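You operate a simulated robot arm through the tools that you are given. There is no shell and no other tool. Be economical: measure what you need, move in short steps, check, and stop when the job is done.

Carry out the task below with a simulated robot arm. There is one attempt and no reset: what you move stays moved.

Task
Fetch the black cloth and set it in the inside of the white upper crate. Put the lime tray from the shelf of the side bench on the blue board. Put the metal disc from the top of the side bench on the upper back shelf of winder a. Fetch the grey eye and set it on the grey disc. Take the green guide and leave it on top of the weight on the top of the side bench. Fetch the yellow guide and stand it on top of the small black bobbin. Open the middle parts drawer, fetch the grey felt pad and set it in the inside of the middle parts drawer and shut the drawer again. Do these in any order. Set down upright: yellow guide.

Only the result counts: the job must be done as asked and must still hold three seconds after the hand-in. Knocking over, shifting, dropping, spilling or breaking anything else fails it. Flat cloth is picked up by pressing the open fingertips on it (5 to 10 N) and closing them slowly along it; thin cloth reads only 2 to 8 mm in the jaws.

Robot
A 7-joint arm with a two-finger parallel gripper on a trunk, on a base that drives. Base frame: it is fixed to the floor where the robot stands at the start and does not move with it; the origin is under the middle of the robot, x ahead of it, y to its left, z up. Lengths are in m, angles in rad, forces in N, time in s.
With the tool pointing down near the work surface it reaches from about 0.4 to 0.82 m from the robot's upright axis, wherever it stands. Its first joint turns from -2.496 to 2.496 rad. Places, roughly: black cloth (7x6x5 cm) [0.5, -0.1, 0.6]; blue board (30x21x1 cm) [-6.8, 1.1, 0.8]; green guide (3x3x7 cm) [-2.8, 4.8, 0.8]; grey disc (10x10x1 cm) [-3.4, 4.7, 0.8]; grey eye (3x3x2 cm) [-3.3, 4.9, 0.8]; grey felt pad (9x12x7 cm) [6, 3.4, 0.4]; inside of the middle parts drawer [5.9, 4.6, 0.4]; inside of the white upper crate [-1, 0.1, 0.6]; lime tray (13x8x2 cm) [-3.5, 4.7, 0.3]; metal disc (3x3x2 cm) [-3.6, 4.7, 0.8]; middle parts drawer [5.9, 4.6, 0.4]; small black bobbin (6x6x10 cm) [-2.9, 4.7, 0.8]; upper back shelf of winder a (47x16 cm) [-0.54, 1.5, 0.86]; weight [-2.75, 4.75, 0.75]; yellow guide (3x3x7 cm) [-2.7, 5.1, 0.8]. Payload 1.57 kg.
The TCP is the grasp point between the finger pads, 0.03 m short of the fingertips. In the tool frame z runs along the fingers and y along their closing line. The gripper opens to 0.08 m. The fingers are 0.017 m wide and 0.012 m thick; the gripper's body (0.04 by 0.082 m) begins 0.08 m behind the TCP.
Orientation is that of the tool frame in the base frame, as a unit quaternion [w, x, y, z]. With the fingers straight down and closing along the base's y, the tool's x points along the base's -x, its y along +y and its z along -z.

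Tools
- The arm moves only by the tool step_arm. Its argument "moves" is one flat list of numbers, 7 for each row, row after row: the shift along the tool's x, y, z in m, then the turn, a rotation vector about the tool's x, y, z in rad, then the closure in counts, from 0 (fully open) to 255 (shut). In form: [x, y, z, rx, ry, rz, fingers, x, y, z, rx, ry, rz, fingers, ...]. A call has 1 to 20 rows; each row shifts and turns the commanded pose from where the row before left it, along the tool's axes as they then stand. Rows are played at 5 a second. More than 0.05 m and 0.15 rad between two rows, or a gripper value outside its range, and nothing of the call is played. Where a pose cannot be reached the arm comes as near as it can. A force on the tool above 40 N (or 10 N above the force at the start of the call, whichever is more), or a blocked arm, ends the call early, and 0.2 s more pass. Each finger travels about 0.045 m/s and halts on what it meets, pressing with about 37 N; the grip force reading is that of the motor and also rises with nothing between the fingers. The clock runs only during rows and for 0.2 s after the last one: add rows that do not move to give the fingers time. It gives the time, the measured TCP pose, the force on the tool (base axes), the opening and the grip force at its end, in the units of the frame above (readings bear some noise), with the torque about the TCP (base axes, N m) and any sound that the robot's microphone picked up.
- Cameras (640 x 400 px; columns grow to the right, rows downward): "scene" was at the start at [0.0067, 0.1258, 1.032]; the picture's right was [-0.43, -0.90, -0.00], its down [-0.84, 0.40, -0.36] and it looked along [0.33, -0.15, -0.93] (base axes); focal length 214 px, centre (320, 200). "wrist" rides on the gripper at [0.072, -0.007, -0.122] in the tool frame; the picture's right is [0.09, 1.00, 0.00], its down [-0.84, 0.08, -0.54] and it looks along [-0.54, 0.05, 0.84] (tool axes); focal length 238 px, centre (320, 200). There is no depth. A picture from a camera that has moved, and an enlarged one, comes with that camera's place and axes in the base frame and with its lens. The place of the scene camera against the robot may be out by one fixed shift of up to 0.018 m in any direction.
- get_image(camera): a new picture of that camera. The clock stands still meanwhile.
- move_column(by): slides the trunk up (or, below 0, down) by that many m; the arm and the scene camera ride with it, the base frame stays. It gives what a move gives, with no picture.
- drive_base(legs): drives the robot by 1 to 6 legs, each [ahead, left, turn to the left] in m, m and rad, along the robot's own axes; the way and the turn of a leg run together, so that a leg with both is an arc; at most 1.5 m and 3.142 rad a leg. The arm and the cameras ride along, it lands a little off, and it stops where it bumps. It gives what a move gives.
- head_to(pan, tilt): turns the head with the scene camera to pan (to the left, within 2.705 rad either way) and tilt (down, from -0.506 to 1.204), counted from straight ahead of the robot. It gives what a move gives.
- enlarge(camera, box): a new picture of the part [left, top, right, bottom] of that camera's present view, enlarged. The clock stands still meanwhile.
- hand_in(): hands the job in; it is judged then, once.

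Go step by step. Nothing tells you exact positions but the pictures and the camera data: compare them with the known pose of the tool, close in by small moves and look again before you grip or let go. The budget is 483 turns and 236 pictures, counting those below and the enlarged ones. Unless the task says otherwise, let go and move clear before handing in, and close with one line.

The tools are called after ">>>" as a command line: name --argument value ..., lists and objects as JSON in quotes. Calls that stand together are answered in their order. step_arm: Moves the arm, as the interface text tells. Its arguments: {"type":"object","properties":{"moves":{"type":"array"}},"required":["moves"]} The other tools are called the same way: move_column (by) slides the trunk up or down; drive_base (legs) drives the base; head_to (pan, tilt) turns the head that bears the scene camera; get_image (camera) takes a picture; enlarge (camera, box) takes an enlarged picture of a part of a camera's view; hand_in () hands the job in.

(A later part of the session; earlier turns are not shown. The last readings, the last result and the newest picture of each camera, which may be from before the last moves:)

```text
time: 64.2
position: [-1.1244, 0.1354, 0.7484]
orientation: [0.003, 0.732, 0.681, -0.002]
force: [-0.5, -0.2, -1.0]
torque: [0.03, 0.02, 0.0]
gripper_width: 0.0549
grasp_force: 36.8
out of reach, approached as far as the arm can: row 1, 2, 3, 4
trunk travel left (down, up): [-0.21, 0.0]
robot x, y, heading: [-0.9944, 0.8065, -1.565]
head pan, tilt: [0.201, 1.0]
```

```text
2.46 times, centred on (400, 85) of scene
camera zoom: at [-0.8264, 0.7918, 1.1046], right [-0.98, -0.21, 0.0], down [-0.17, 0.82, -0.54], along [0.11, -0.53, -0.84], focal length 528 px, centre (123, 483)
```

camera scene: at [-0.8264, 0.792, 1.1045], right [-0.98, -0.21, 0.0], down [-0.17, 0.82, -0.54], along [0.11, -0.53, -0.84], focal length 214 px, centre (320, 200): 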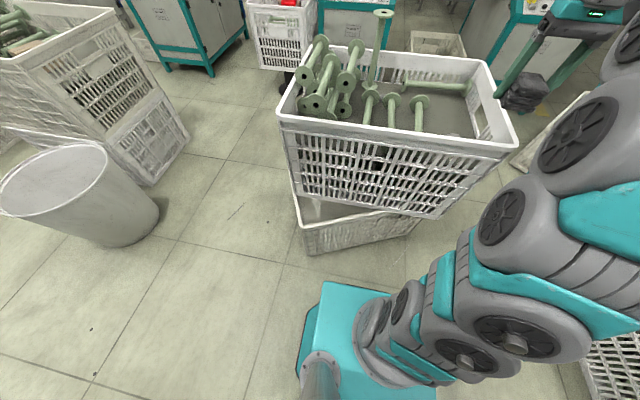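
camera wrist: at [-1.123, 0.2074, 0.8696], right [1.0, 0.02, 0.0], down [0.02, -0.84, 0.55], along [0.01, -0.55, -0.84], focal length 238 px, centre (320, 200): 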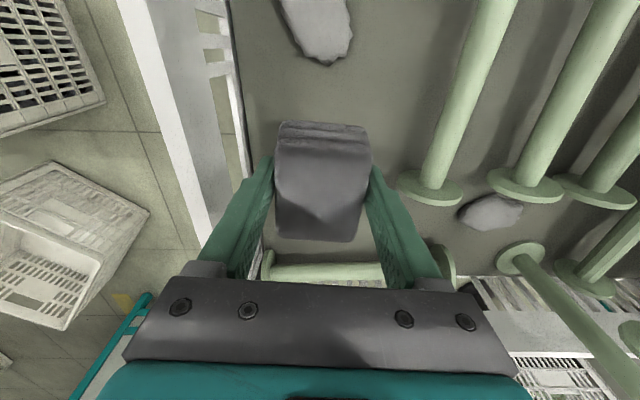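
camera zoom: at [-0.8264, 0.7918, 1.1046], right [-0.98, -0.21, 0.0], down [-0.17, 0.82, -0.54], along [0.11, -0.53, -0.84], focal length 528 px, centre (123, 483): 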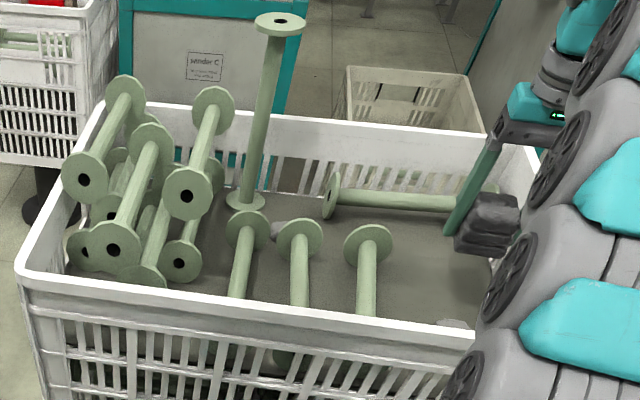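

Clear floor below. I descend.

>>> step_arm --moves '[-0.01, 0.005, 0.045, 0, 0, 0, 255, -0.01, 0, 0.045, 0, 0, 0, 255, 0, 0, 0.01, 0, 0, 0, 255]'

>>> get_image --camera "wrist"

```text
time: 64.9
position: [-1.1171, 0.1119, 0.671]
orientation: [0.007, 0.732, 0.682, -0.008]
force: [-0.5, 3.4, 23.2]
torque: [0.68, -0.18, 0.06]
gripper_width: 0.0552
grasp_force: 36.8
trunk travel left (down, up): [-0.21, 0.0]
robot x, y, heading: [-0.9956, 0.8117, -1.561]
head pan, tilt: [0.201, 1.0]
stopped in row 3: the force on the tool passed its limit at 50 N (the readings are from after the stop); the commanded pose is now the measured one
```

```text
197 pictures are left
camera wrist: at [-1.117, 0.1861, 0.7902], right [1.0, 0.02, 0.0], down [0.02, -0.83, 0.56], along [0.01, -0.56, -0.83], focal length 238 px, centre (320, 200)
```

wrist: 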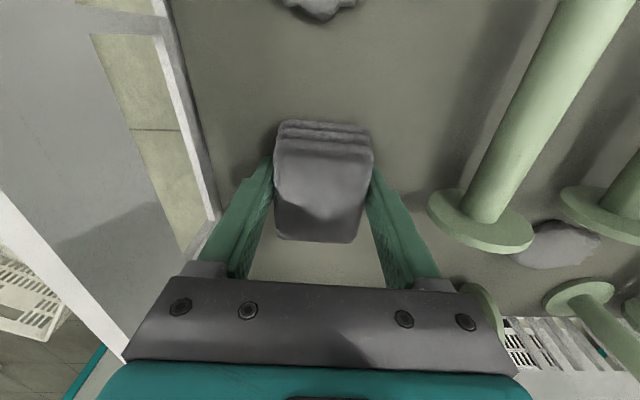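

The cloth touches the floor. I open partly and rise.

>>> step_arm --moves '[0, 0, -0.001, 0, 0, 0, 60, 0, 0, 0, 0, 0, 0, 45, 0, 0, 0, 0, 0, 0, 45, 0, 0, -0.02, 0, 0, 0, 45, 0, 0, -0.04, 0, 0, 0, 45, 0.01, 0, -0.03, 0, 0, 0, 45]'

>>> get_image --camera "wrist"

```text
time: 66.3
position: [-1.1195, 0.1115, 0.7284]
orientation: [0.004, 0.731, 0.682, -0.006]
force: [-0.4, 0.0, -1.0]
torque: [-0.02, -0.03, -0.01]
gripper_width: 0.0659
grasp_force: 0.1
out of reach, approached as far as the arm can: row 6
trunk travel left (down, up): [-0.21, 0.0]
robot x, y, heading: [-0.9959, 0.8122, -1.565]
head pan, tilt: [0.201, 1.0]
```

```text
196 pictures are left
camera wrist: at [-1.1188, 0.1849, 0.8483], right [1.0, 0.02, 0.0], down [0.02, -0.83, 0.56], along [0.01, -0.56, -0.83], focal length 238 px, centre (320, 200)
```

wrist: 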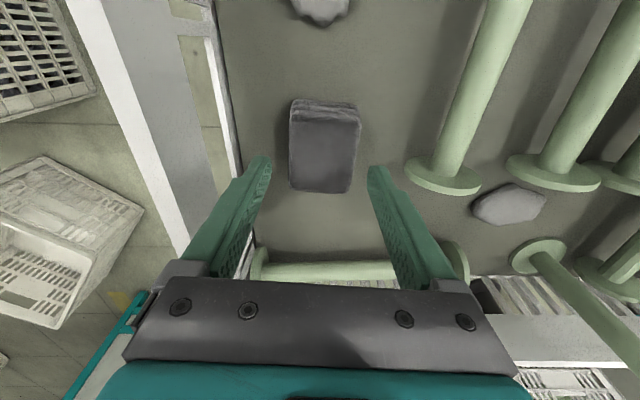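

Cloth placed. I retreat up and back toward the robot.

>>> step_arm --moves '[0.02, -0.001, -0.02, 0, 0, 0, 45, 0.02, -0.001, -0.02, 0, 0, 0, 45, 0.02, -0.001, -0.02, 0, 0, 0, 45, 0.02, -0.001, -0.02, 0, 0, 0, 45, 0.02, -0.001, -0.03, 0, 0, 0, 45, 0.02, -0.001, -0.03, 0, 0, 0, 45]'

```text
time: 67.7
position: [-1.1116, 0.2377, 0.8353]
orientation: [0.006, 0.732, 0.681, -0.008]
force: [0.3, 0.2, 0.3]
torque: [-0.05, 0.01, -0.02]
gripper_width: 0.066
grasp_force: 0.0
out of reach, approached as far as the arm can: row 5, 6
trunk travel left (down, up): [-0.21, 0.0]
robot x, y, heading: [-0.9942, 0.8068, -1.562]
head pan, tilt: [0.201, 1.0]
```

>>> step_arm --moves '[0.04, -0.003, -0.015, 0, 0, 0, 45, 0.04, -0.003, -0.015, 0, 0, 0, 45, 0.04, -0.003, -0.01, 0, 0, 0, 0, 0.04, -0.003, 0, 0, 0, 0, 0]'

>>> head_to --pan -2.0 --tilt 0.3

>>> get_image --camera "scene"

>>> head_to --pan 2.7 --tilt 0.3

>>> get_image --camera "scene"

```text
time: 68.7
position: [-1.117, 0.3983, 0.8683]
orientation: [0.005, 0.731, 0.682, -0.006]
force: [0.8, -0.8, 0.1]
torque: [0.01, 0.02, -0.01]
gripper_width: 0.0798
grasp_force: 0.1
trunk travel left (down, up): [-0.21, 0.0]
robot x, y, heading: [-0.9991, 0.8076, -1.561]
head pan, tilt: [0.201, 1.0]
```

```text
time: 70.8
position: [-1.1173, 0.3978, 0.8704]
orientation: [0.005, 0.731, 0.683, -0.008]
force: [0.4, -1.0, 0.4]
torque: [-0.01, 0.01, 0.01]
gripper_width: 0.08
grasp_force: 0.2
trunk travel left (down, up): [-0.21, 0.0]
robot x, y, heading: [-0.9978, 0.8085, -1.565]
head pan, tilt: [-2.0, 0.3]
```

```text
195 pictures are left
camera scene: at [-0.9261, 0.8983, 1.164], right [0.41, 0.91, 0.0], down [0.27, -0.12, -0.96], along [-0.87, 0.39, -0.3], focal length 214 px, centre (320, 200)
```

scene: 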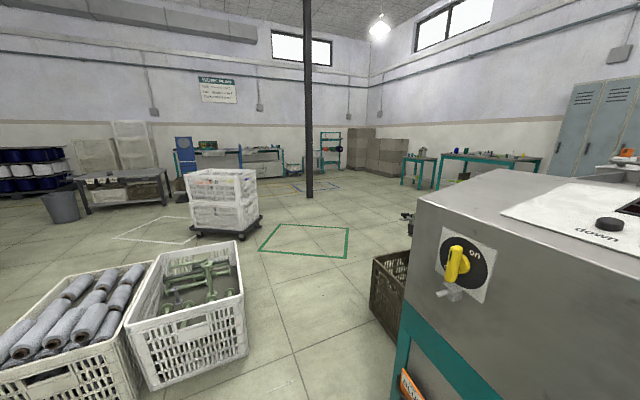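

```text
time: 74.5
position: [-1.1176, 0.3978, 0.8701]
orientation: [0.005, 0.731, 0.682, -0.007]
force: [0.4, -0.7, 0.0]
torque: [0.0, 0.01, 0.02]
gripper_width: 0.0803
grasp_force: 0.1
trunk travel left (down, up): [-0.21, 0.0]
robot x, y, heading: [-0.9956, 0.8089, -1.562]
head pan, tilt: [2.7, 0.3]
```

```text
194 pictures are left
camera scene: at [-0.8017, 0.945, 1.164], right [0.91, -0.42, 0.0], down [-0.12, -0.27, -0.96], along [0.4, 0.87, -0.3], focal length 214 px, centre (320, 200)
```

scene: 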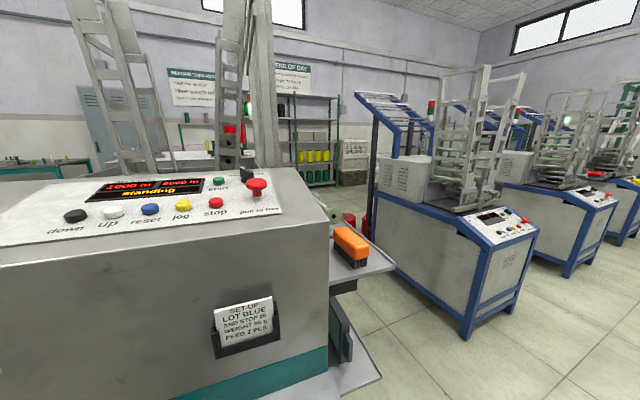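

The bench lies at about (-3, 4.7), past the dark crate. I look at the gap to the west more closely before driving.

>>> head_to --pan -1.9 --tilt 0.7

>>> get_image --camera "scene"

```text
time: 78.2
position: [-1.1174, 0.3986, 0.872]
orientation: [0.006, 0.731, 0.682, -0.007]
force: [0.7, -0.2, -0.6]
torque: [0.03, 0.01, 0.0]
gripper_width: 0.08
grasp_force: 0.1
trunk travel left (down, up): [-0.21, 0.0]
robot x, y, heading: [-0.9956, 0.8089, -1.567]
head pan, tilt: [-1.901, 0.7]
```

```text
193 pictures are left
camera scene: at [-0.9215, 0.887, 1.1279], right [0.32, 0.95, 0.0], down [0.61, -0.2, -0.77], along [-0.73, 0.24, -0.64], focal length 214 px, centre (320, 200)
```

scene: 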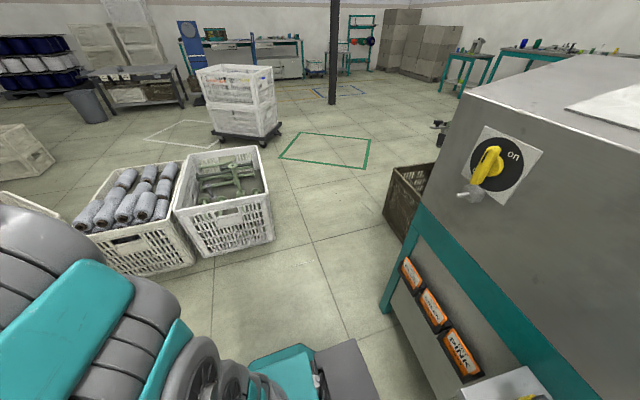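

The gap is wide enough with a staged path. I drive west through it and turn to face the bench.

>>> drive_base --legs '[[-0.19, -0.56, 0], [-0.3, -0.08, 0], [0, -0.66, 0]]'

>>> drive_base --legs '[[0, 0, 3.13]]'

>>> head_to --pan 0.2 --tilt 0.4

>>> get_image --camera "scene"

```text
time: 86.6
position: [-2.4569, 0.8832, 0.8705]
orientation: [0.006, 0.738, 0.675, -0.007]
force: [0.6, 0.3, 0.5]
torque: [0.02, 0.01, 0.01]
gripper_width: 0.0801
grasp_force: 0.0
trunk travel left (down, up): [-0.21, 0.0]
robot x, y, heading: [-2.33, 1.2913, -1.583]
head pan, tilt: [-1.901, 0.7]
```

```text
time: 94.2
position: [-2.1748, 1.6918, 0.8697]
orientation: [0.008, -0.65, 0.76, 0.005]
force: [-0.4, 0.4, -0.5]
torque: [0.02, 0.0, -0.03]
gripper_width: 0.0799
grasp_force: 0.0
trunk travel left (down, up): [-0.21, 0.0]
robot x, y, heading: [-2.3291, 1.2932, 1.494]
head pan, tilt: [-1.901, 0.7]
```

```text
time: 96.2
position: [-2.1752, 1.6917, 0.8695]
orientation: [0.008, -0.65, 0.76, 0.005]
force: [-0.3, -0.3, 0.4]
torque: [0.0, -0.01, -0.02]
gripper_width: 0.0804
grasp_force: 0.1
trunk travel left (down, up): [-0.21, 0.0]
robot x, y, heading: [-2.3295, 1.2902, 1.494]
head pan, tilt: [0.201, 0.4]
```

```text
192 pictures are left
camera scene: at [-2.4874, 1.3455, 1.1548], right [0.99, 0.12, 0.0], down [0.05, -0.39, -0.92], along [-0.11, 0.91, -0.39], focal length 214 px, centre (320, 200)
```

scene: 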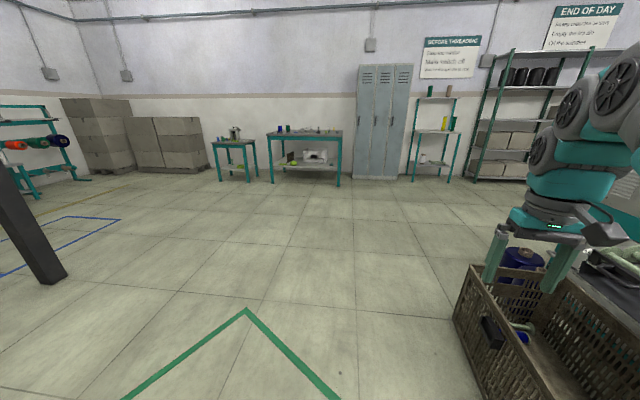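

The way to the bench is open. I drive up toward it.

>>> drive_base --legs '[[1.23, 0.37, 0], [1.2, 0.37, 0.077]]'

>>> head_to --pan 0.0 --tilt 0.45

>>> get_image --camera "scene"

>>> enlarge --camera "scene" --box '[150, 100, 470, 300]'

```text
time: 108.7
position: [-2.7743, 4.1979, 0.8705]
orientation: [0.006, -0.678, 0.735, 0.005]
force: [0.2, 0.0, 0.4]
torque: [0.02, -0.02, 0.01]
gripper_width: 0.0802
grasp_force: 0.0
trunk travel left (down, up): [-0.21, 0.0]
robot x, y, heading: [-2.8996, 3.7881, 1.57]
head pan, tilt: [0.201, 0.4]
```

```text
time: 109.4
position: [-2.775, 4.1987, 0.87]
orientation: [0.007, -0.678, 0.735, 0.006]
force: [0.7, 1.1, -0.3]
torque: [0.0, -0.01, -0.03]
gripper_width: 0.0798
grasp_force: 0.1
trunk travel left (down, up): [-0.21, 0.0]
robot x, y, heading: [-2.9011, 3.7902, 1.569]
head pan, tilt: [0.0, 0.45]
```

```text
191 pictures are left
camera scene: at [-3.0436, 3.8313, 1.1501], right [1.0, 0.0, 0.0], down [0.0, -0.44, -0.9], along [0.0, 0.9, -0.44], focal length 214 px, centre (320, 200)
```

scene: 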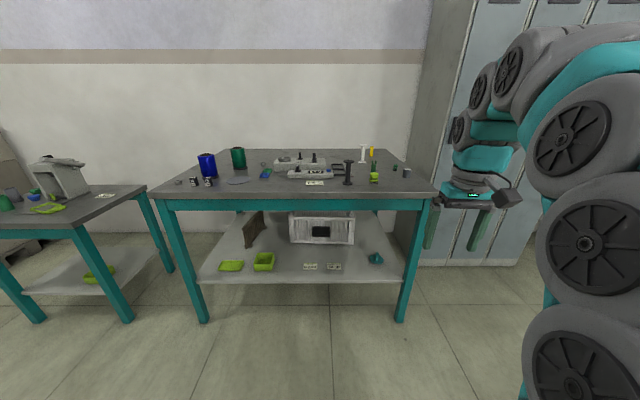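

```text
2.00 times, centred on (310, 200) of scene
camera zoom: at [-3.0436, 3.8313, 1.1501], right [1.0, 0.0, 0.0], down [0.0, -0.44, -0.9], along [0.0, 0.9, -0.44], focal length 429 px, centre (340, 200)
```

zoom: 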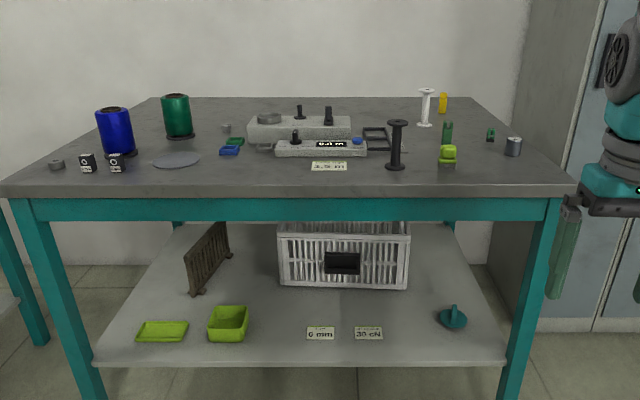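

>>> enlarge --camera "scene" --box '[330, 135, 440, 204]'

>>> enlarge --camera "scene" --box '[160, 135, 270, 204]'

>>> enlarge --camera "scene" --box '[190, 210, 430, 300]'

```text
5.80 times, centred on (385, 170) of scene
camera zoom: at [-3.0436, 3.8313, 1.1501], right [1.0, 0.0, 0.0], down [0.0, -0.44, -0.9], along [0.0, 0.9, -0.44], focal length 1243 px, centre (-57, 377)
```

zoom: 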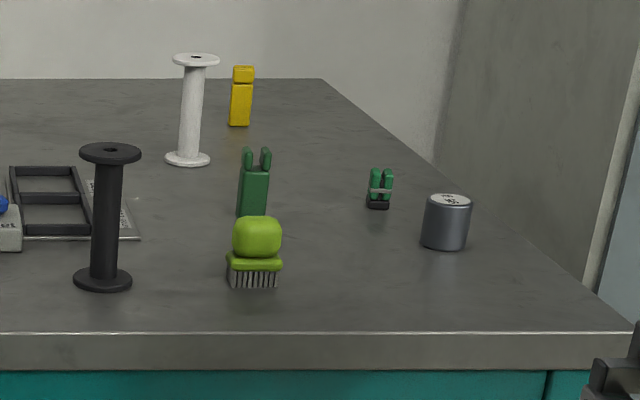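

```text
5.80 times, centred on (215, 170) of scene
camera zoom: at [-3.0436, 3.8313, 1.1501], right [1.0, 0.0, 0.0], down [0.0, -0.44, -0.9], along [0.0, 0.9, -0.44], focal length 1243 px, centre (929, 377)
```

zoom: 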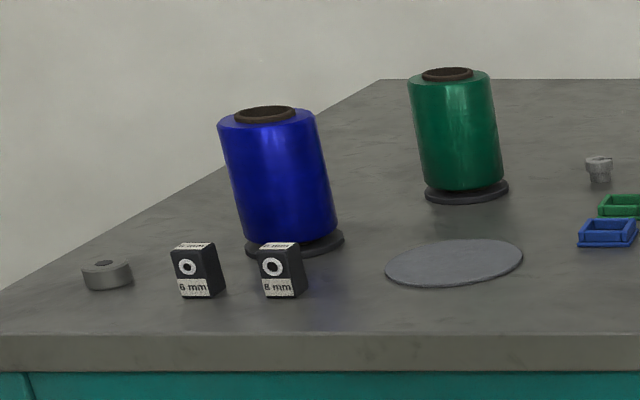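

```text
2.67 times, centred on (310, 255) of scene
camera zoom: at [-3.0436, 3.8313, 1.1501], right [1.0, 0.0, 0.0], down [0.0, -0.44, -0.9], along [0.0, 0.9, -0.44], focal length 572 px, centre (347, 53)
```

zoom: 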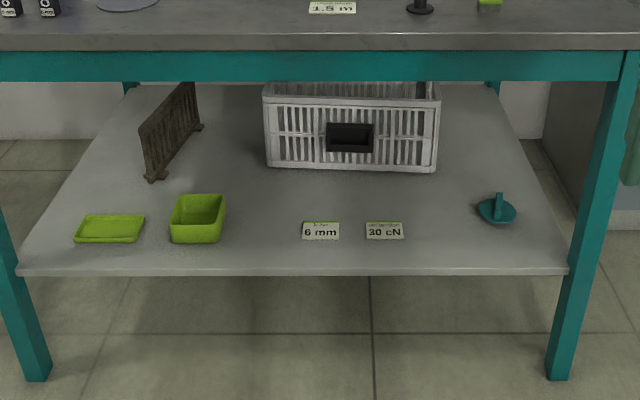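

>>> enlarge --camera "scene" --box '[384, 150, 424, 175]'

```text
16.00 times, centred on (404, 162) of scene
camera zoom: at [-3.0436, 3.8313, 1.1501], right [1.0, 0.0, 0.0], down [0.0, -0.44, -0.9], along [0.0, 0.9, -0.44], focal length 3432 px, centre (-1024, 800)
```

zoom: 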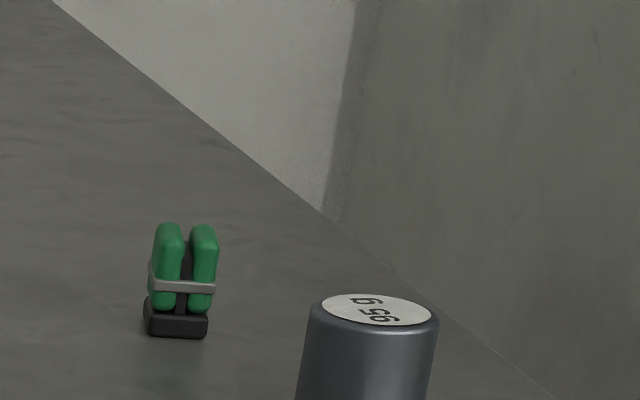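

The weight is the small grey cylinder marked "95 g"; guides, bobbin, disc and eye are identified. I tilt the tool about 43° forward and raise it, because tool-down height is limited.

>>> step_arm --moves '[-0.02, 0, -0.02, 0, -0.125, 0, 0, -0.0223, 0, -0.0173, 0, -0.125, 0, 0, -0.0243, 0, -0.0144, 0, -0.125, 0, 0, -0.0259, 0, -0.0113, 0, -0.125, 0, 0, -0.0271, 0, -0.008, 0, -0.125, 0, 0, -0.0279, 0, -0.0045, 0, -0.125, 0, 0]'

>>> get_image --camera "wrist"

```text
time: 110.8
position: [-2.7686, 4.3157, 0.9929]
orientation: [0.276, -0.628, 0.682, 0.253]
force: [-0.3, 0.3, 0.5]
torque: [0.03, -0.03, 0.03]
gripper_width: 0.0798
grasp_force: 0.1
trunk travel left (down, up): [-0.21, 0.0]
robot x, y, heading: [-2.8993, 3.7891, 1.564]
head pan, tilt: [0.0, 0.45]
```

```text
185 pictures are left
camera wrist: at [-2.772, 4.1786, 1.0294], right [-1.0, 0.02, -0.06], down [-0.06, 0.23, 0.97], along [0.03, 0.97, -0.23], focal length 238 px, centre (320, 200)
```

wrist: 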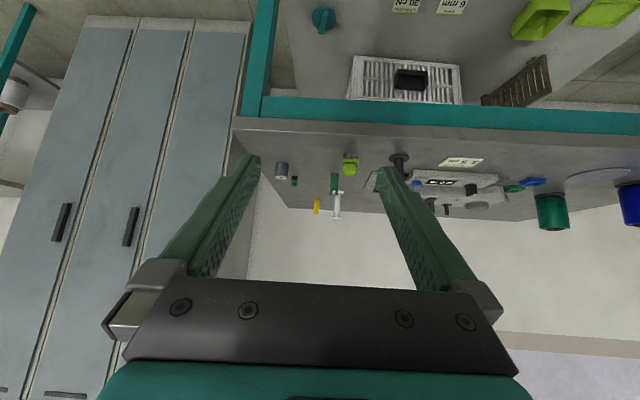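

>>> drive_base --legs '[[0.47, -0.1, 0]]'

>>> get_image --camera "wrist"

>>> head_to --pan -0.2 --tilt 0.8

>>> get_image --camera "scene"

```text
time: 113.7
position: [-2.6627, 4.7784, 0.9922]
orientation: [0.276, -0.626, 0.684, 0.252]
force: [0.0, -0.6, -0.1]
torque: [0.01, -0.02, -0.01]
gripper_width: 0.08
grasp_force: 0.1
trunk travel left (down, up): [-0.21, 0.0]
robot x, y, heading: [-2.7972, 4.2562, 1.563]
head pan, tilt: [0.0, 0.45]
```

```text
184 pictures are left
camera wrist: at [-2.6669, 4.6413, 1.0294], right [-1.0, 0.02, -0.06], down [-0.06, 0.23, 0.97], along [0.04, 0.97, -0.23], focal length 238 px, centre (320, 200)
```

wrist: 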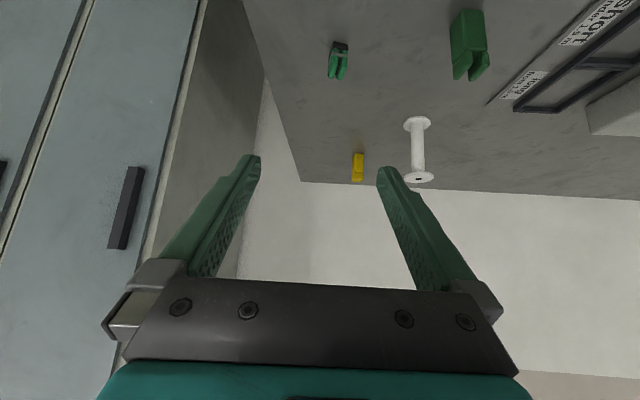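

```text
time: 114.5
position: [-2.6641, 4.7786, 0.9928]
orientation: [0.277, -0.626, 0.684, 0.252]
force: [0.6, 0.1, -0.4]
torque: [-0.01, 0.03, -0.02]
gripper_width: 0.08
grasp_force: 0.0
trunk travel left (down, up): [-0.21, 0.0]
robot x, y, heading: [-2.7981, 4.2543, 1.557]
head pan, tilt: [-0.201, 0.799]
```

```text
183 pictures are left
camera scene: at [-2.9242, 4.2825, 1.1197], right [0.98, -0.21, 0.0], down [-0.15, -0.7, -0.7], along [0.14, 0.68, -0.72], focal length 214 px, centre (320, 200)
```

scene: 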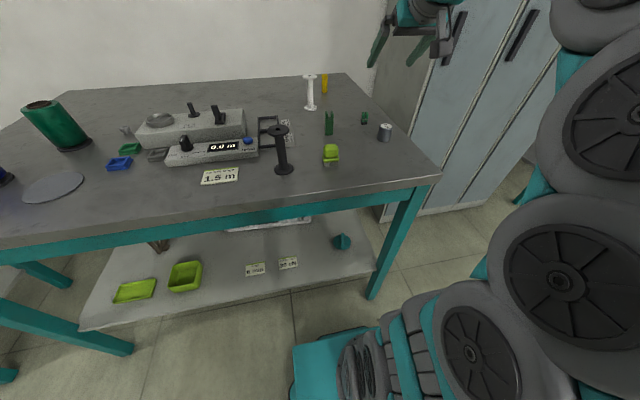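

Triangulation gives bench top z≈0.788, green guide ≈(-2.79,4.83), weight ≈(-2.64,4.77), yellow guide ≈(-2.73,5.15). I first move above the green guide.

>>> step_arm --moves '[0.0031, 0.0325, 0.0178, 0, 0, 0, 0, 0.0031, 0.0325, 0.0178, 0, 0, 0, 0, 0.0031, 0.0325, 0.0178, 0, 0, 0, 0, 0.0031, 0.0325, 0.0178, 0, 0, 0, 0]'

>>> get_image --camera "wrist"

>>> enlarge --camera "scene" --box '[250, 40, 450, 165]'

```text
time: 115.5
position: [-2.7866, 4.8309, 0.9334]
orientation: [0.277, -0.627, 0.683, 0.254]
force: [-0.2, -0.2, -1.0]
torque: [0.0, 0.05, 0.0]
gripper_width: 0.0797
grasp_force: 0.0
trunk travel left (down, up): [-0.21, 0.0]
robot x, y, heading: [-2.7978, 4.2533, 1.566]
head pan, tilt: [-0.201, 0.799]
```

```text
182 pictures are left
camera wrist: at [-2.7909, 4.6941, 0.9704], right [-1.0, 0.02, -0.06], down [-0.06, 0.23, 0.97], along [0.04, 0.97, -0.23], focal length 238 px, centre (320, 200)
```

wrist: 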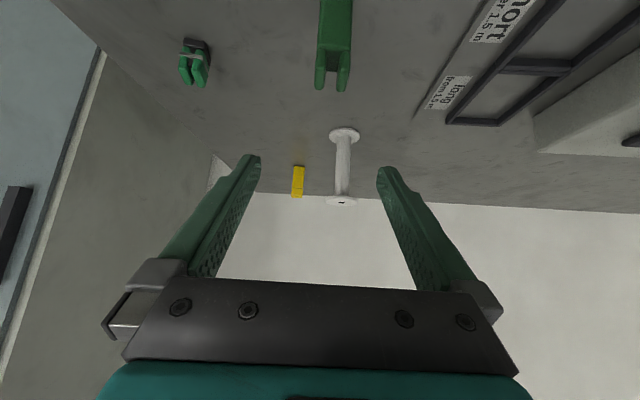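

```text
3.20 times, centred on (350, 102) of scene
camera zoom: at [-2.9242, 4.2825, 1.1197], right [0.98, -0.21, 0.0], down [-0.15, -0.7, -0.7], along [0.15, 0.68, -0.72], focal length 686 px, centre (224, 512)
```

zoom: 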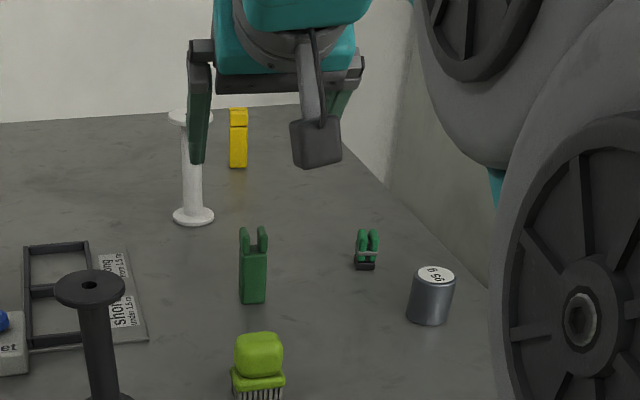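

The guide is right below the TCP. I descend straight.

>>> step_arm --moves '[0.0231, 0, 0.024, 0, 0, 0, 0, 0.0231, 0, 0.024, 0, 0, 0, 0, 0.0231, 0, 0.024, 0, 0, 0, 0]'

>>> get_image --camera "wrist"

>>> enlarge --camera "scene" --box '[250, 40, 450, 165]'

```text
time: 116.3
position: [-2.7886, 4.8288, 0.8341]
orientation: [0.276, -0.626, 0.684, 0.252]
force: [-0.3, -0.3, -0.1]
torque: [-0.01, 0.0, 0.0]
gripper_width: 0.0799
grasp_force: 0.0
trunk travel left (down, up): [-0.21, 0.0]
robot x, y, heading: [-2.7961, 4.2528, 1.561]
head pan, tilt: [-0.201, 0.799]
```

```text
180 pictures are left
camera wrist: at [-2.7931, 4.6915, 0.8704], right [-1.0, 0.02, -0.06], down [-0.06, 0.23, 0.97], along [0.04, 0.97, -0.23], focal length 238 px, centre (320, 200)
```

wrist: 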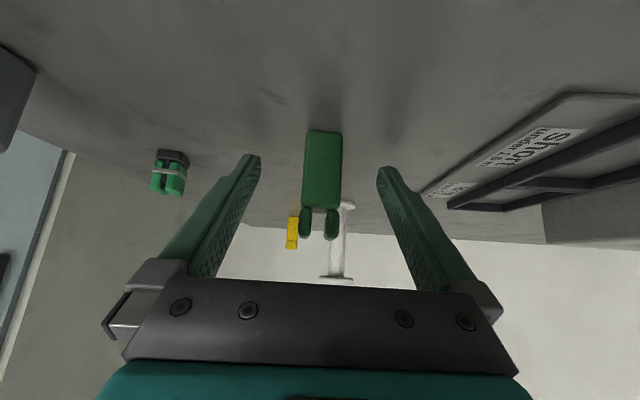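

```text
3.20 times, centred on (350, 102) of scene
camera zoom: at [-2.9242, 4.2825, 1.1197], right [0.98, -0.21, 0.0], down [-0.15, -0.7, -0.7], along [0.15, 0.68, -0.72], focal length 686 px, centre (224, 512)
```

zoom: 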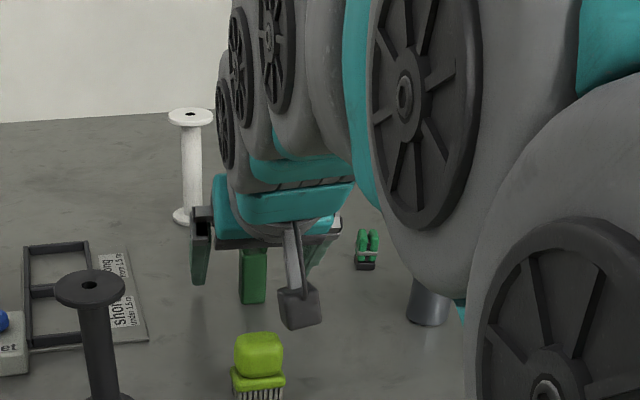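

Guide is centred between the fingers. I close.

>>> step_arm --moves '[0, 0, 0, 0, 0, 0, 100, 0, 0, 0, 0, 0, 0, 180, 0, 0, 0, 0, 0, 0, 255, 0, 0, 0, 0, 0, 0, 255]'

>>> get_image --camera "wrist"

```text
time: 117.3
position: [-2.7883, 4.8294, 0.8334]
orientation: [0.277, -0.626, 0.685, 0.252]
force: [0.7, 0.8, -0.4]
torque: [-0.03, 0.03, 0.0]
gripper_width: 0.0214
grasp_force: 15.9
trunk travel left (down, up): [-0.21, 0.0]
robot x, y, heading: [-2.7962, 4.2564, 1.565]
head pan, tilt: [-0.201, 0.799]
```

```text
178 pictures are left
camera wrist: at [-2.7931, 4.6915, 0.8709], right [-1.0, 0.02, -0.06], down [-0.06, 0.23, 0.97], along [0.04, 0.97, -0.23], focal length 238 px, centre (320, 200)
```

wrist: 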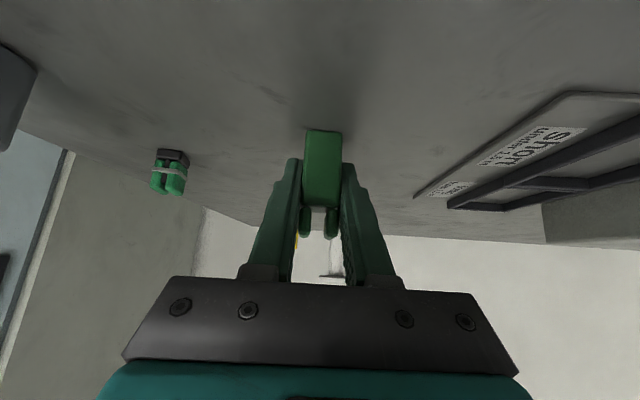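

>>> step_arm --moves '[0, 0, 0, 0, 0, 0, 255, -0.0231, 0, -0.024, 0, 0, 0, 255, -0.0231, 0, -0.024, 0, 0, 0, 255, -0.0231, 0, -0.024, 0, 0, 0, 255, -0.0231, 0, -0.024, 0, 0, 0, 255]'

>>> get_image --camera "wrist"

```text
time: 118.5
position: [-2.7865, 4.8299, 0.9653]
orientation: [0.275, -0.627, 0.684, 0.251]
force: [-0.3, 0.1, -0.8]
torque: [0.0, 0.02, 0.0]
gripper_width: 0.0209
grasp_force: 34.6
trunk travel left (down, up): [-0.21, 0.0]
robot x, y, heading: [-2.7974, 4.2531, 1.566]
head pan, tilt: [-0.201, 0.799]
```

```text
177 pictures are left
camera wrist: at [-2.7908, 4.6938, 1.0034], right [-1.0, 0.02, -0.06], down [-0.06, 0.24, 0.97], along [0.04, 0.97, -0.23], focal length 238 px, centre (320, 200)
```

wrist: 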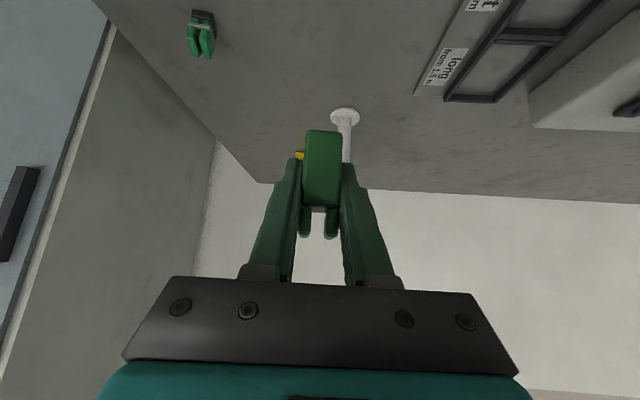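

>>> step_arm --moves '[0.0291, -0.0254, -0.028, 0, 0, 0, 255, 0.0291, -0.0254, -0.028, 0, 0, 0, 255, 0.0291, -0.0254, -0.028, 0, 0, 0, 255, 0.0291, -0.0254, -0.028, 0, 0, 0, 255]'

>>> get_image --camera "wrist"

>>> enlarge --camera "scene" --box '[250, 40, 450, 165]'

```text
time: 119.5
position: [-2.6984, 4.6565, 0.9634]
orientation: [0.277, -0.626, 0.684, 0.252]
force: [-0.7, 0.5, -0.3]
torque: [0.03, -0.01, 0.0]
gripper_width: 0.021
grasp_force: 34.8
trunk travel left (down, up): [-0.21, 0.0]
robot x, y, heading: [-2.7969, 4.2538, 1.559]
head pan, tilt: [-0.201, 0.799]
```

```text
176 pictures are left
camera wrist: at [-2.7031, 4.5193, 0.9999], right [-1.0, 0.02, -0.07], down [-0.06, 0.23, 0.97], along [0.04, 0.97, -0.23], focal length 238 px, centre (320, 200)
```

wrist: 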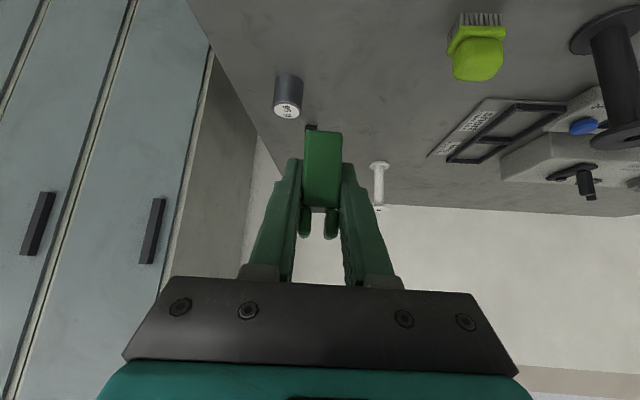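

```text
3.20 times, centred on (350, 102) of scene
camera zoom: at [-2.9241, 4.2825, 1.1197], right [0.98, -0.21, 0.0], down [-0.15, -0.7, -0.7], along [0.14, 0.68, -0.72], focal length 686 px, centre (224, 512)
```

zoom: 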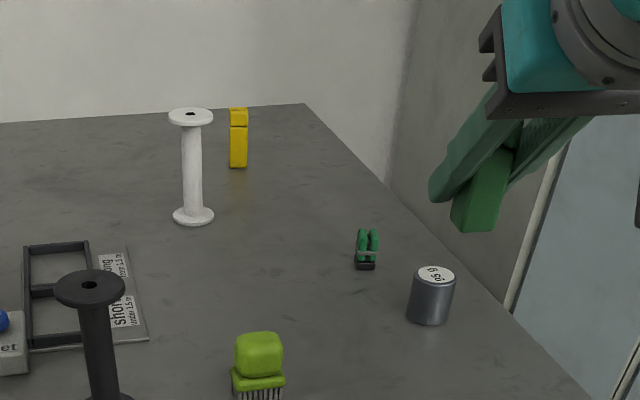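

Weight: centre ≈(-2.644, 4.773), top ≈0.831, diameter about 4 cm. I bring the guide above it.

>>> step_arm --moves '[-0.016, -0.011, 0.0269, 0, 0, 0, 255, -0.016, -0.011, 0.0269, 0, 0, 0, 255, -0.016, -0.011, 0.0269, 0, 0, 0, 255, -0.016, -0.011, 0.0269, 0, 0, 0, 255]'

>>> get_image --camera "wrist"

>>> head_to --pan -0.5 --tilt 0.6

>>> enlarge --camera "scene" --box '[240, 100, 400, 200]'

```text
time: 120.5
position: [-2.6467, 4.7762, 0.9314]
orientation: [0.277, -0.626, 0.684, 0.252]
force: [-0.2, 0.4, 0.1]
torque: [0.01, 0.01, 0.01]
gripper_width: 0.0211
grasp_force: 34.7
trunk travel left (down, up): [-0.21, 0.0]
robot x, y, heading: [-2.7972, 4.2495, 1.561]
head pan, tilt: [-0.201, 0.799]
```

```text
174 pictures are left
camera wrist: at [-2.6505, 4.6398, 0.9692], right [-1.0, 0.02, -0.06], down [-0.06, 0.23, 0.97], along [0.04, 0.97, -0.23], focal length 238 px, centre (320, 200)
```

wrist: 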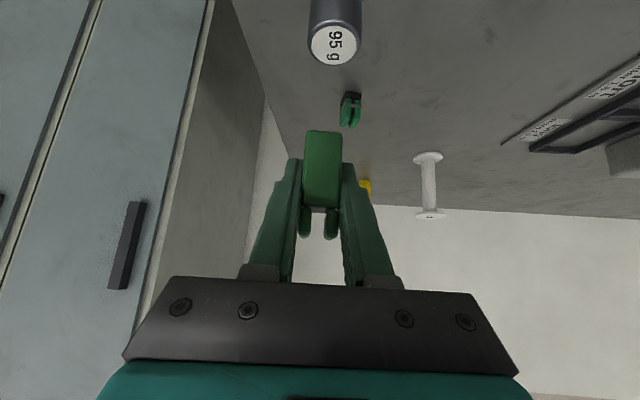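

```text
time: 121.3
position: [-2.6456, 4.7762, 0.9315]
orientation: [0.276, -0.626, 0.684, 0.252]
force: [-0.4, 0.3, -0.1]
torque: [-0.02, 0.03, -0.01]
gripper_width: 0.021
grasp_force: 34.0
trunk travel left (down, up): [-0.21, 0.0]
robot x, y, heading: [-2.7979, 4.2556, 1.561]
head pan, tilt: [-0.499, 0.6]
```

```text
4.00 times, centred on (320, 150) of scene
camera zoom: at [-2.898, 4.2808, 1.1365], right [0.87, -0.49, 0.0], down [-0.27, -0.49, -0.82], along [0.4, 0.72, -0.57], focal length 858 px, centre (320, 400)
```

zoom: 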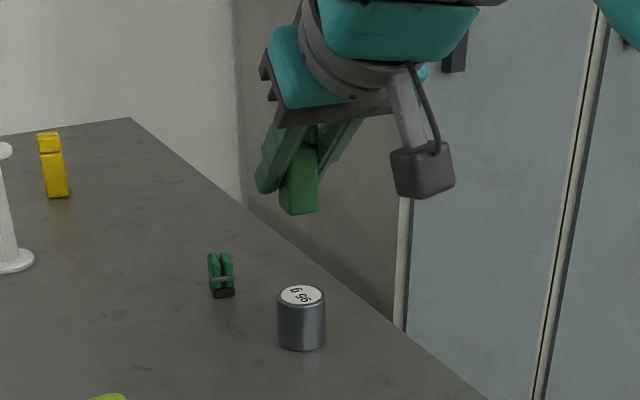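

>>> step_arm --moves '[0.0174, 0.0005, 0.0145, 0, 0, 0, 255, 0.0174, 0, 0.0145, 0, 0, 0, 255]'

>>> get_image --camera "wrist"

>>> enlarge --camera "scene" --box '[280, 130, 360, 180]'

```text
time: 121.9
position: [-2.6493, 4.7737, 0.8866]
orientation: [0.275, -0.627, 0.684, 0.252]
force: [0.6, -0.6, 0.4]
torque: [0.02, 0.02, -0.01]
gripper_width: 0.0211
grasp_force: 34.2
trunk travel left (down, up): [-0.21, 0.0]
robot x, y, heading: [-2.7976, 4.2504, 1.568]
head pan, tilt: [-0.499, 0.6]
```

```text
172 pictures are left
camera wrist: at [-2.6536, 4.636, 0.9236], right [-1.0, 0.02, -0.06], down [-0.06, 0.23, 0.97], along [0.04, 0.97, -0.23], focal length 238 px, centre (320, 200)
```

wrist: 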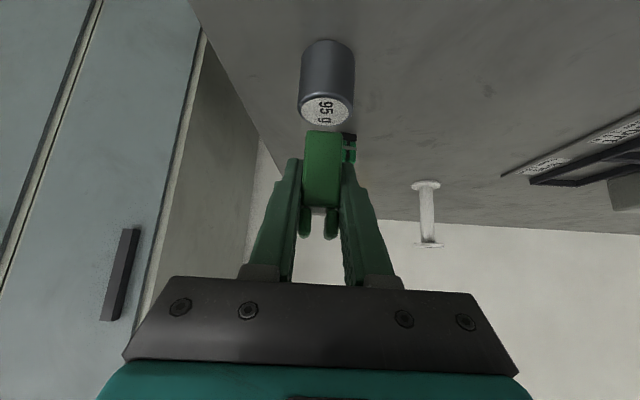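

```text
8.00 times, centred on (320, 155) of scene
camera zoom: at [-2.8979, 4.2808, 1.1365], right [0.87, -0.49, 0.0], down [-0.27, -0.49, -0.83], along [0.4, 0.72, -0.56], focal length 1716 px, centre (320, 560)
```

zoom: 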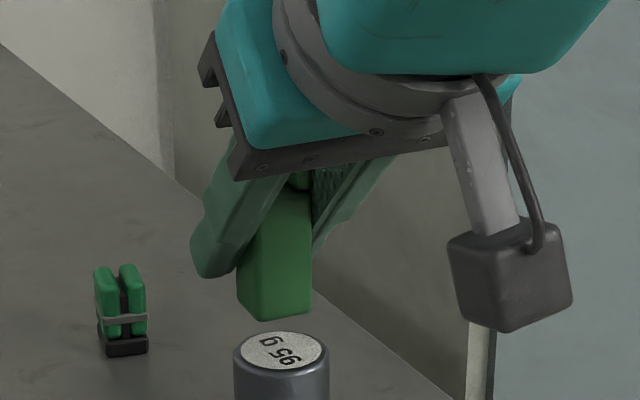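

The guide's near bottom edge is level with the weight's centre, so the guide is ~15 mm too far. I correct and look again.

>>> step_arm --moves '[0.011, 0.0017, -0.0105, 0, 0, 0, 255, 0, 0, 0, 0, 0, 0, 255]'

>>> enlarge --camera "wrist" --box '[260, 60, 388, 140]'

>>> enlarge --camera "scene" --box '[280, 130, 360, 180]'

```text
time: 122.5
position: [-2.652, 4.7572, 0.8868]
orientation: [0.276, -0.627, 0.684, 0.252]
force: [-0.3, -0.4, 0.1]
torque: [-0.02, -0.01, 0.01]
gripper_width: 0.0211
grasp_force: 34.9
trunk travel left (down, up): [-0.21, 0.0]
robot x, y, heading: [-2.7959, 4.2482, 1.563]
head pan, tilt: [-0.499, 0.6]
```

```text
5.00 times, centred on (324, 100) of wrist
camera zoom: at [-2.6565, 4.6198, 0.9235], right [-1.0, 0.02, -0.06], down [-0.06, 0.23, 0.97], along [0.04, 0.97, -0.23], focal length 1192 px, centre (300, 700)
```

zoom: 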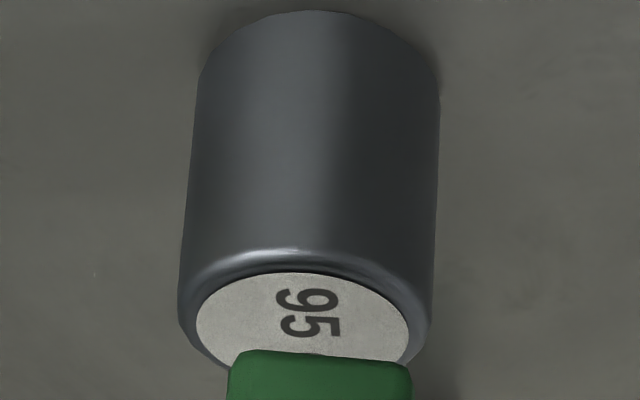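

```text
8.00 times, centred on (320, 155) of scene
camera zoom: at [-2.8979, 4.2808, 1.1366], right [0.87, -0.49, 0.0], down [-0.27, -0.49, -0.83], along [0.4, 0.72, -0.56], focal length 1716 px, centre (320, 560)
```

zoom: 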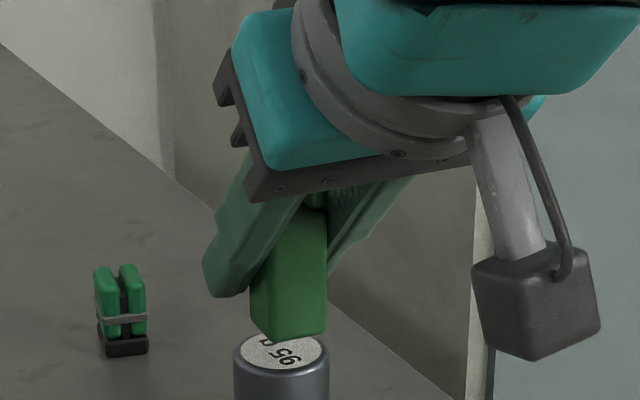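

>>> step_arm --moves '[0.0049, 0, 0.005, 0, 0, 0, 255, 0, 0, 0, 0, 0, 0, 255]'

>>> enlarge --camera "scene" --box '[280, 130, 360, 180]'

```text
time: 123.1
position: [-2.6517, 4.756, 0.8793]
orientation: [0.276, -0.626, 0.684, 0.252]
force: [0.3, -0.4, 0.2]
torque: [0.02, -0.02, 0.03]
gripper_width: 0.0211
grasp_force: 34.0
trunk travel left (down, up): [-0.21, 0.0]
robot x, y, heading: [-2.7948, 4.2517, 1.564]
head pan, tilt: [-0.499, 0.6]
```

```text
8.00 times, centred on (320, 155) of scene
camera zoom: at [-2.8979, 4.2808, 1.1366], right [0.87, -0.49, 0.0], down [-0.27, -0.49, -0.83], along [0.4, 0.72, -0.56], focal length 1716 px, centre (320, 560)
```

zoom: 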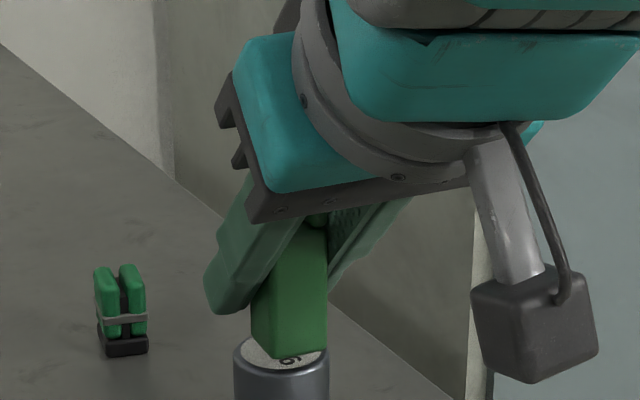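

>>> step_arm --moves '[0.0021, 0.001, 0.0022, 0, 0, 0, 255, 0, 0, 0, 0, 0, 0, 255]'

>>> step_arm --moves '[0.0014, 0, 0.0014, 0, 0, 0, 255, 0, 0, 0, 0, 0, 0, 255]'

>>> enlarge --camera "scene" --box '[280, 130, 360, 180]'

```text
time: 123.7
position: [-2.6521, 4.7579, 0.878]
orientation: [0.276, -0.627, 0.684, 0.252]
force: [-0.5, -0.7, -0.6]
torque: [0.0, -0.02, -0.03]
gripper_width: 0.0208
grasp_force: 34.9
trunk travel left (down, up): [-0.21, 0.0]
robot x, y, heading: [-2.7918, 4.2496, 1.558]
head pan, tilt: [-0.499, 0.6]
```

```text
time: 124.3
position: [-2.6531, 4.7579, 0.8758]
orientation: [0.275, -0.627, 0.684, 0.252]
force: [0.0, 0.2, -0.8]
torque: [0.01, -0.05, 0.03]
gripper_width: 0.0209
grasp_force: 34.6
trunk travel left (down, up): [-0.21, 0.0]
robot x, y, heading: [-2.7927, 4.2506, 1.57]
head pan, tilt: [-0.499, 0.6]
```

```text
8.00 times, centred on (320, 155) of scene
camera zoom: at [-2.8979, 4.2808, 1.1366], right [0.87, -0.49, 0.0], down [-0.27, -0.49, -0.83], along [0.4, 0.72, -0.56], focal length 1716 px, centre (320, 560)
```

zoom: 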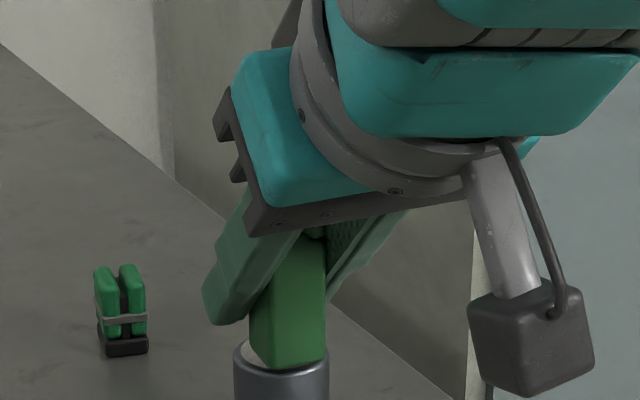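

>>> step_arm --moves '[-0.0008, 0.0014, 0.0049, 0, 0, 0, 255, 0, 0, 0, 0, 0, 0, 255]'

>>> enlarge --camera "scene" --box '[280, 130, 360, 180]'

>>> enlarge --camera "wrist" --box '[260, 60, 388, 140]'

```text
time: 124.9
position: [-2.6526, 4.7629, 0.8724]
orientation: [0.275, -0.627, 0.684, 0.252]
force: [-0.4, -0.9, -0.7]
torque: [0.0, 0.02, -0.01]
gripper_width: 0.0213
grasp_force: 34.3
trunk travel left (down, up): [-0.21, 0.0]
robot x, y, heading: [-2.7972, 4.2535, 1.563]
head pan, tilt: [-0.499, 0.6]
```

```text
8.00 times, centred on (320, 155) of scene
camera zoom: at [-2.8979, 4.2808, 1.1366], right [0.87, -0.49, 0.0], down [-0.27, -0.49, -0.83], along [0.4, 0.72, -0.56], focal length 1716 px, centre (320, 560)
```

zoom: 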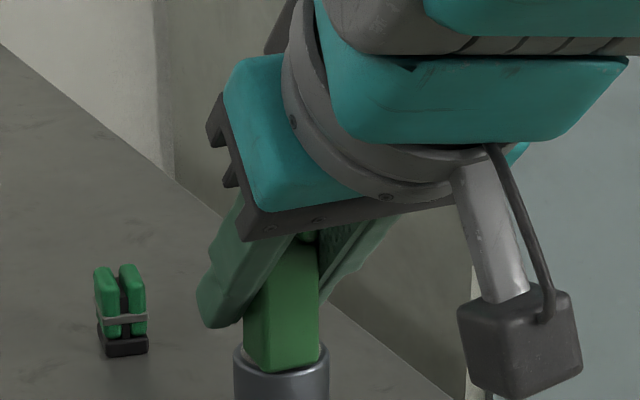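

```text
5.00 times, centred on (324, 100) of wrist
camera zoom: at [-2.6571, 4.6245, 0.9098], right [-1.0, 0.02, -0.06], down [-0.06, 0.23, 0.97], along [0.04, 0.97, -0.23], focal length 1192 px, centre (300, 700)
```

zoom: 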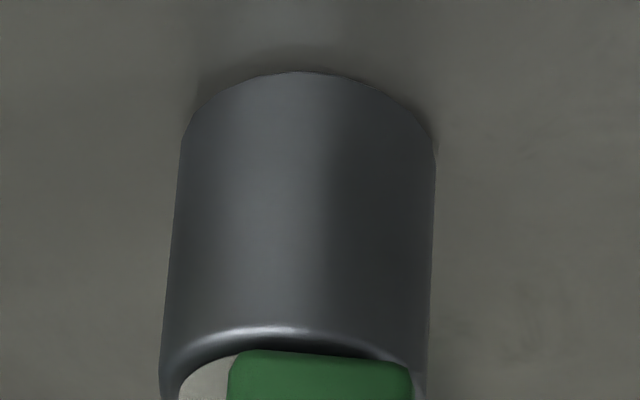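

>>> step_arm --moves '[0.0014, -0.002, 0.0014, 0, 0, 0, 255, 0, 0, 0, 0, 0, 0, 255]'

>>> step_arm --moves '[0.0014, 0, 0.0014, 0, 0, 0, 255, 0, 0, 0, 0, 0, 0, 255]'

>>> enlarge --camera "wrist" --box '[260, 60, 388, 140]'

```text
time: 125.5
position: [-2.6496, 4.7607, 0.8724]
orientation: [0.276, -0.626, 0.683, 0.254]
force: [-1.1, 0.1, 8.5]
torque: [0.04, 0.03, 0.01]
gripper_width: 0.021
grasp_force: 34.6
trunk travel left (down, up): [-0.21, 0.0]
robot x, y, heading: [-2.7941, 4.2512, 1.562]
head pan, tilt: [-0.499, 0.6]
```

```text
time: 126.1
position: [-2.6516, 4.7612, 0.8712]
orientation: [0.279, -0.625, 0.683, 0.254]
force: [0.6, 4.0, 31.3]
torque: [0.2, -0.04, 0.05]
gripper_width: 0.021
grasp_force: 34.3
trunk travel left (down, up): [-0.21, 0.0]
robot x, y, heading: [-2.7955, 4.2563, 1.564]
head pan, tilt: [-0.499, 0.6]
```

```text
5.00 times, centred on (324, 100) of wrist
camera zoom: at [-2.6551, 4.6229, 0.9073], right [-1.0, 0.02, -0.07], down [-0.06, 0.23, 0.97], along [0.04, 0.97, -0.23], focal length 1192 px, centre (300, 700)
```

zoom: 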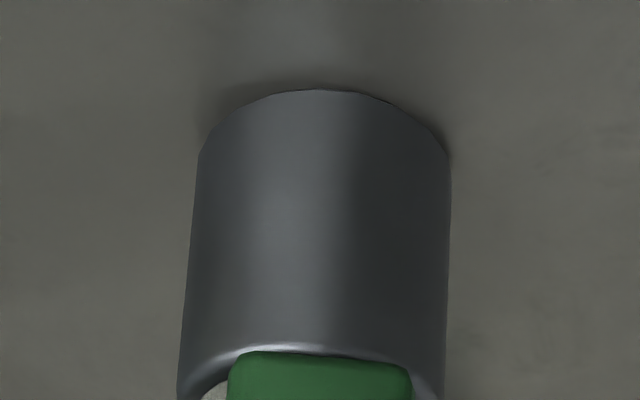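

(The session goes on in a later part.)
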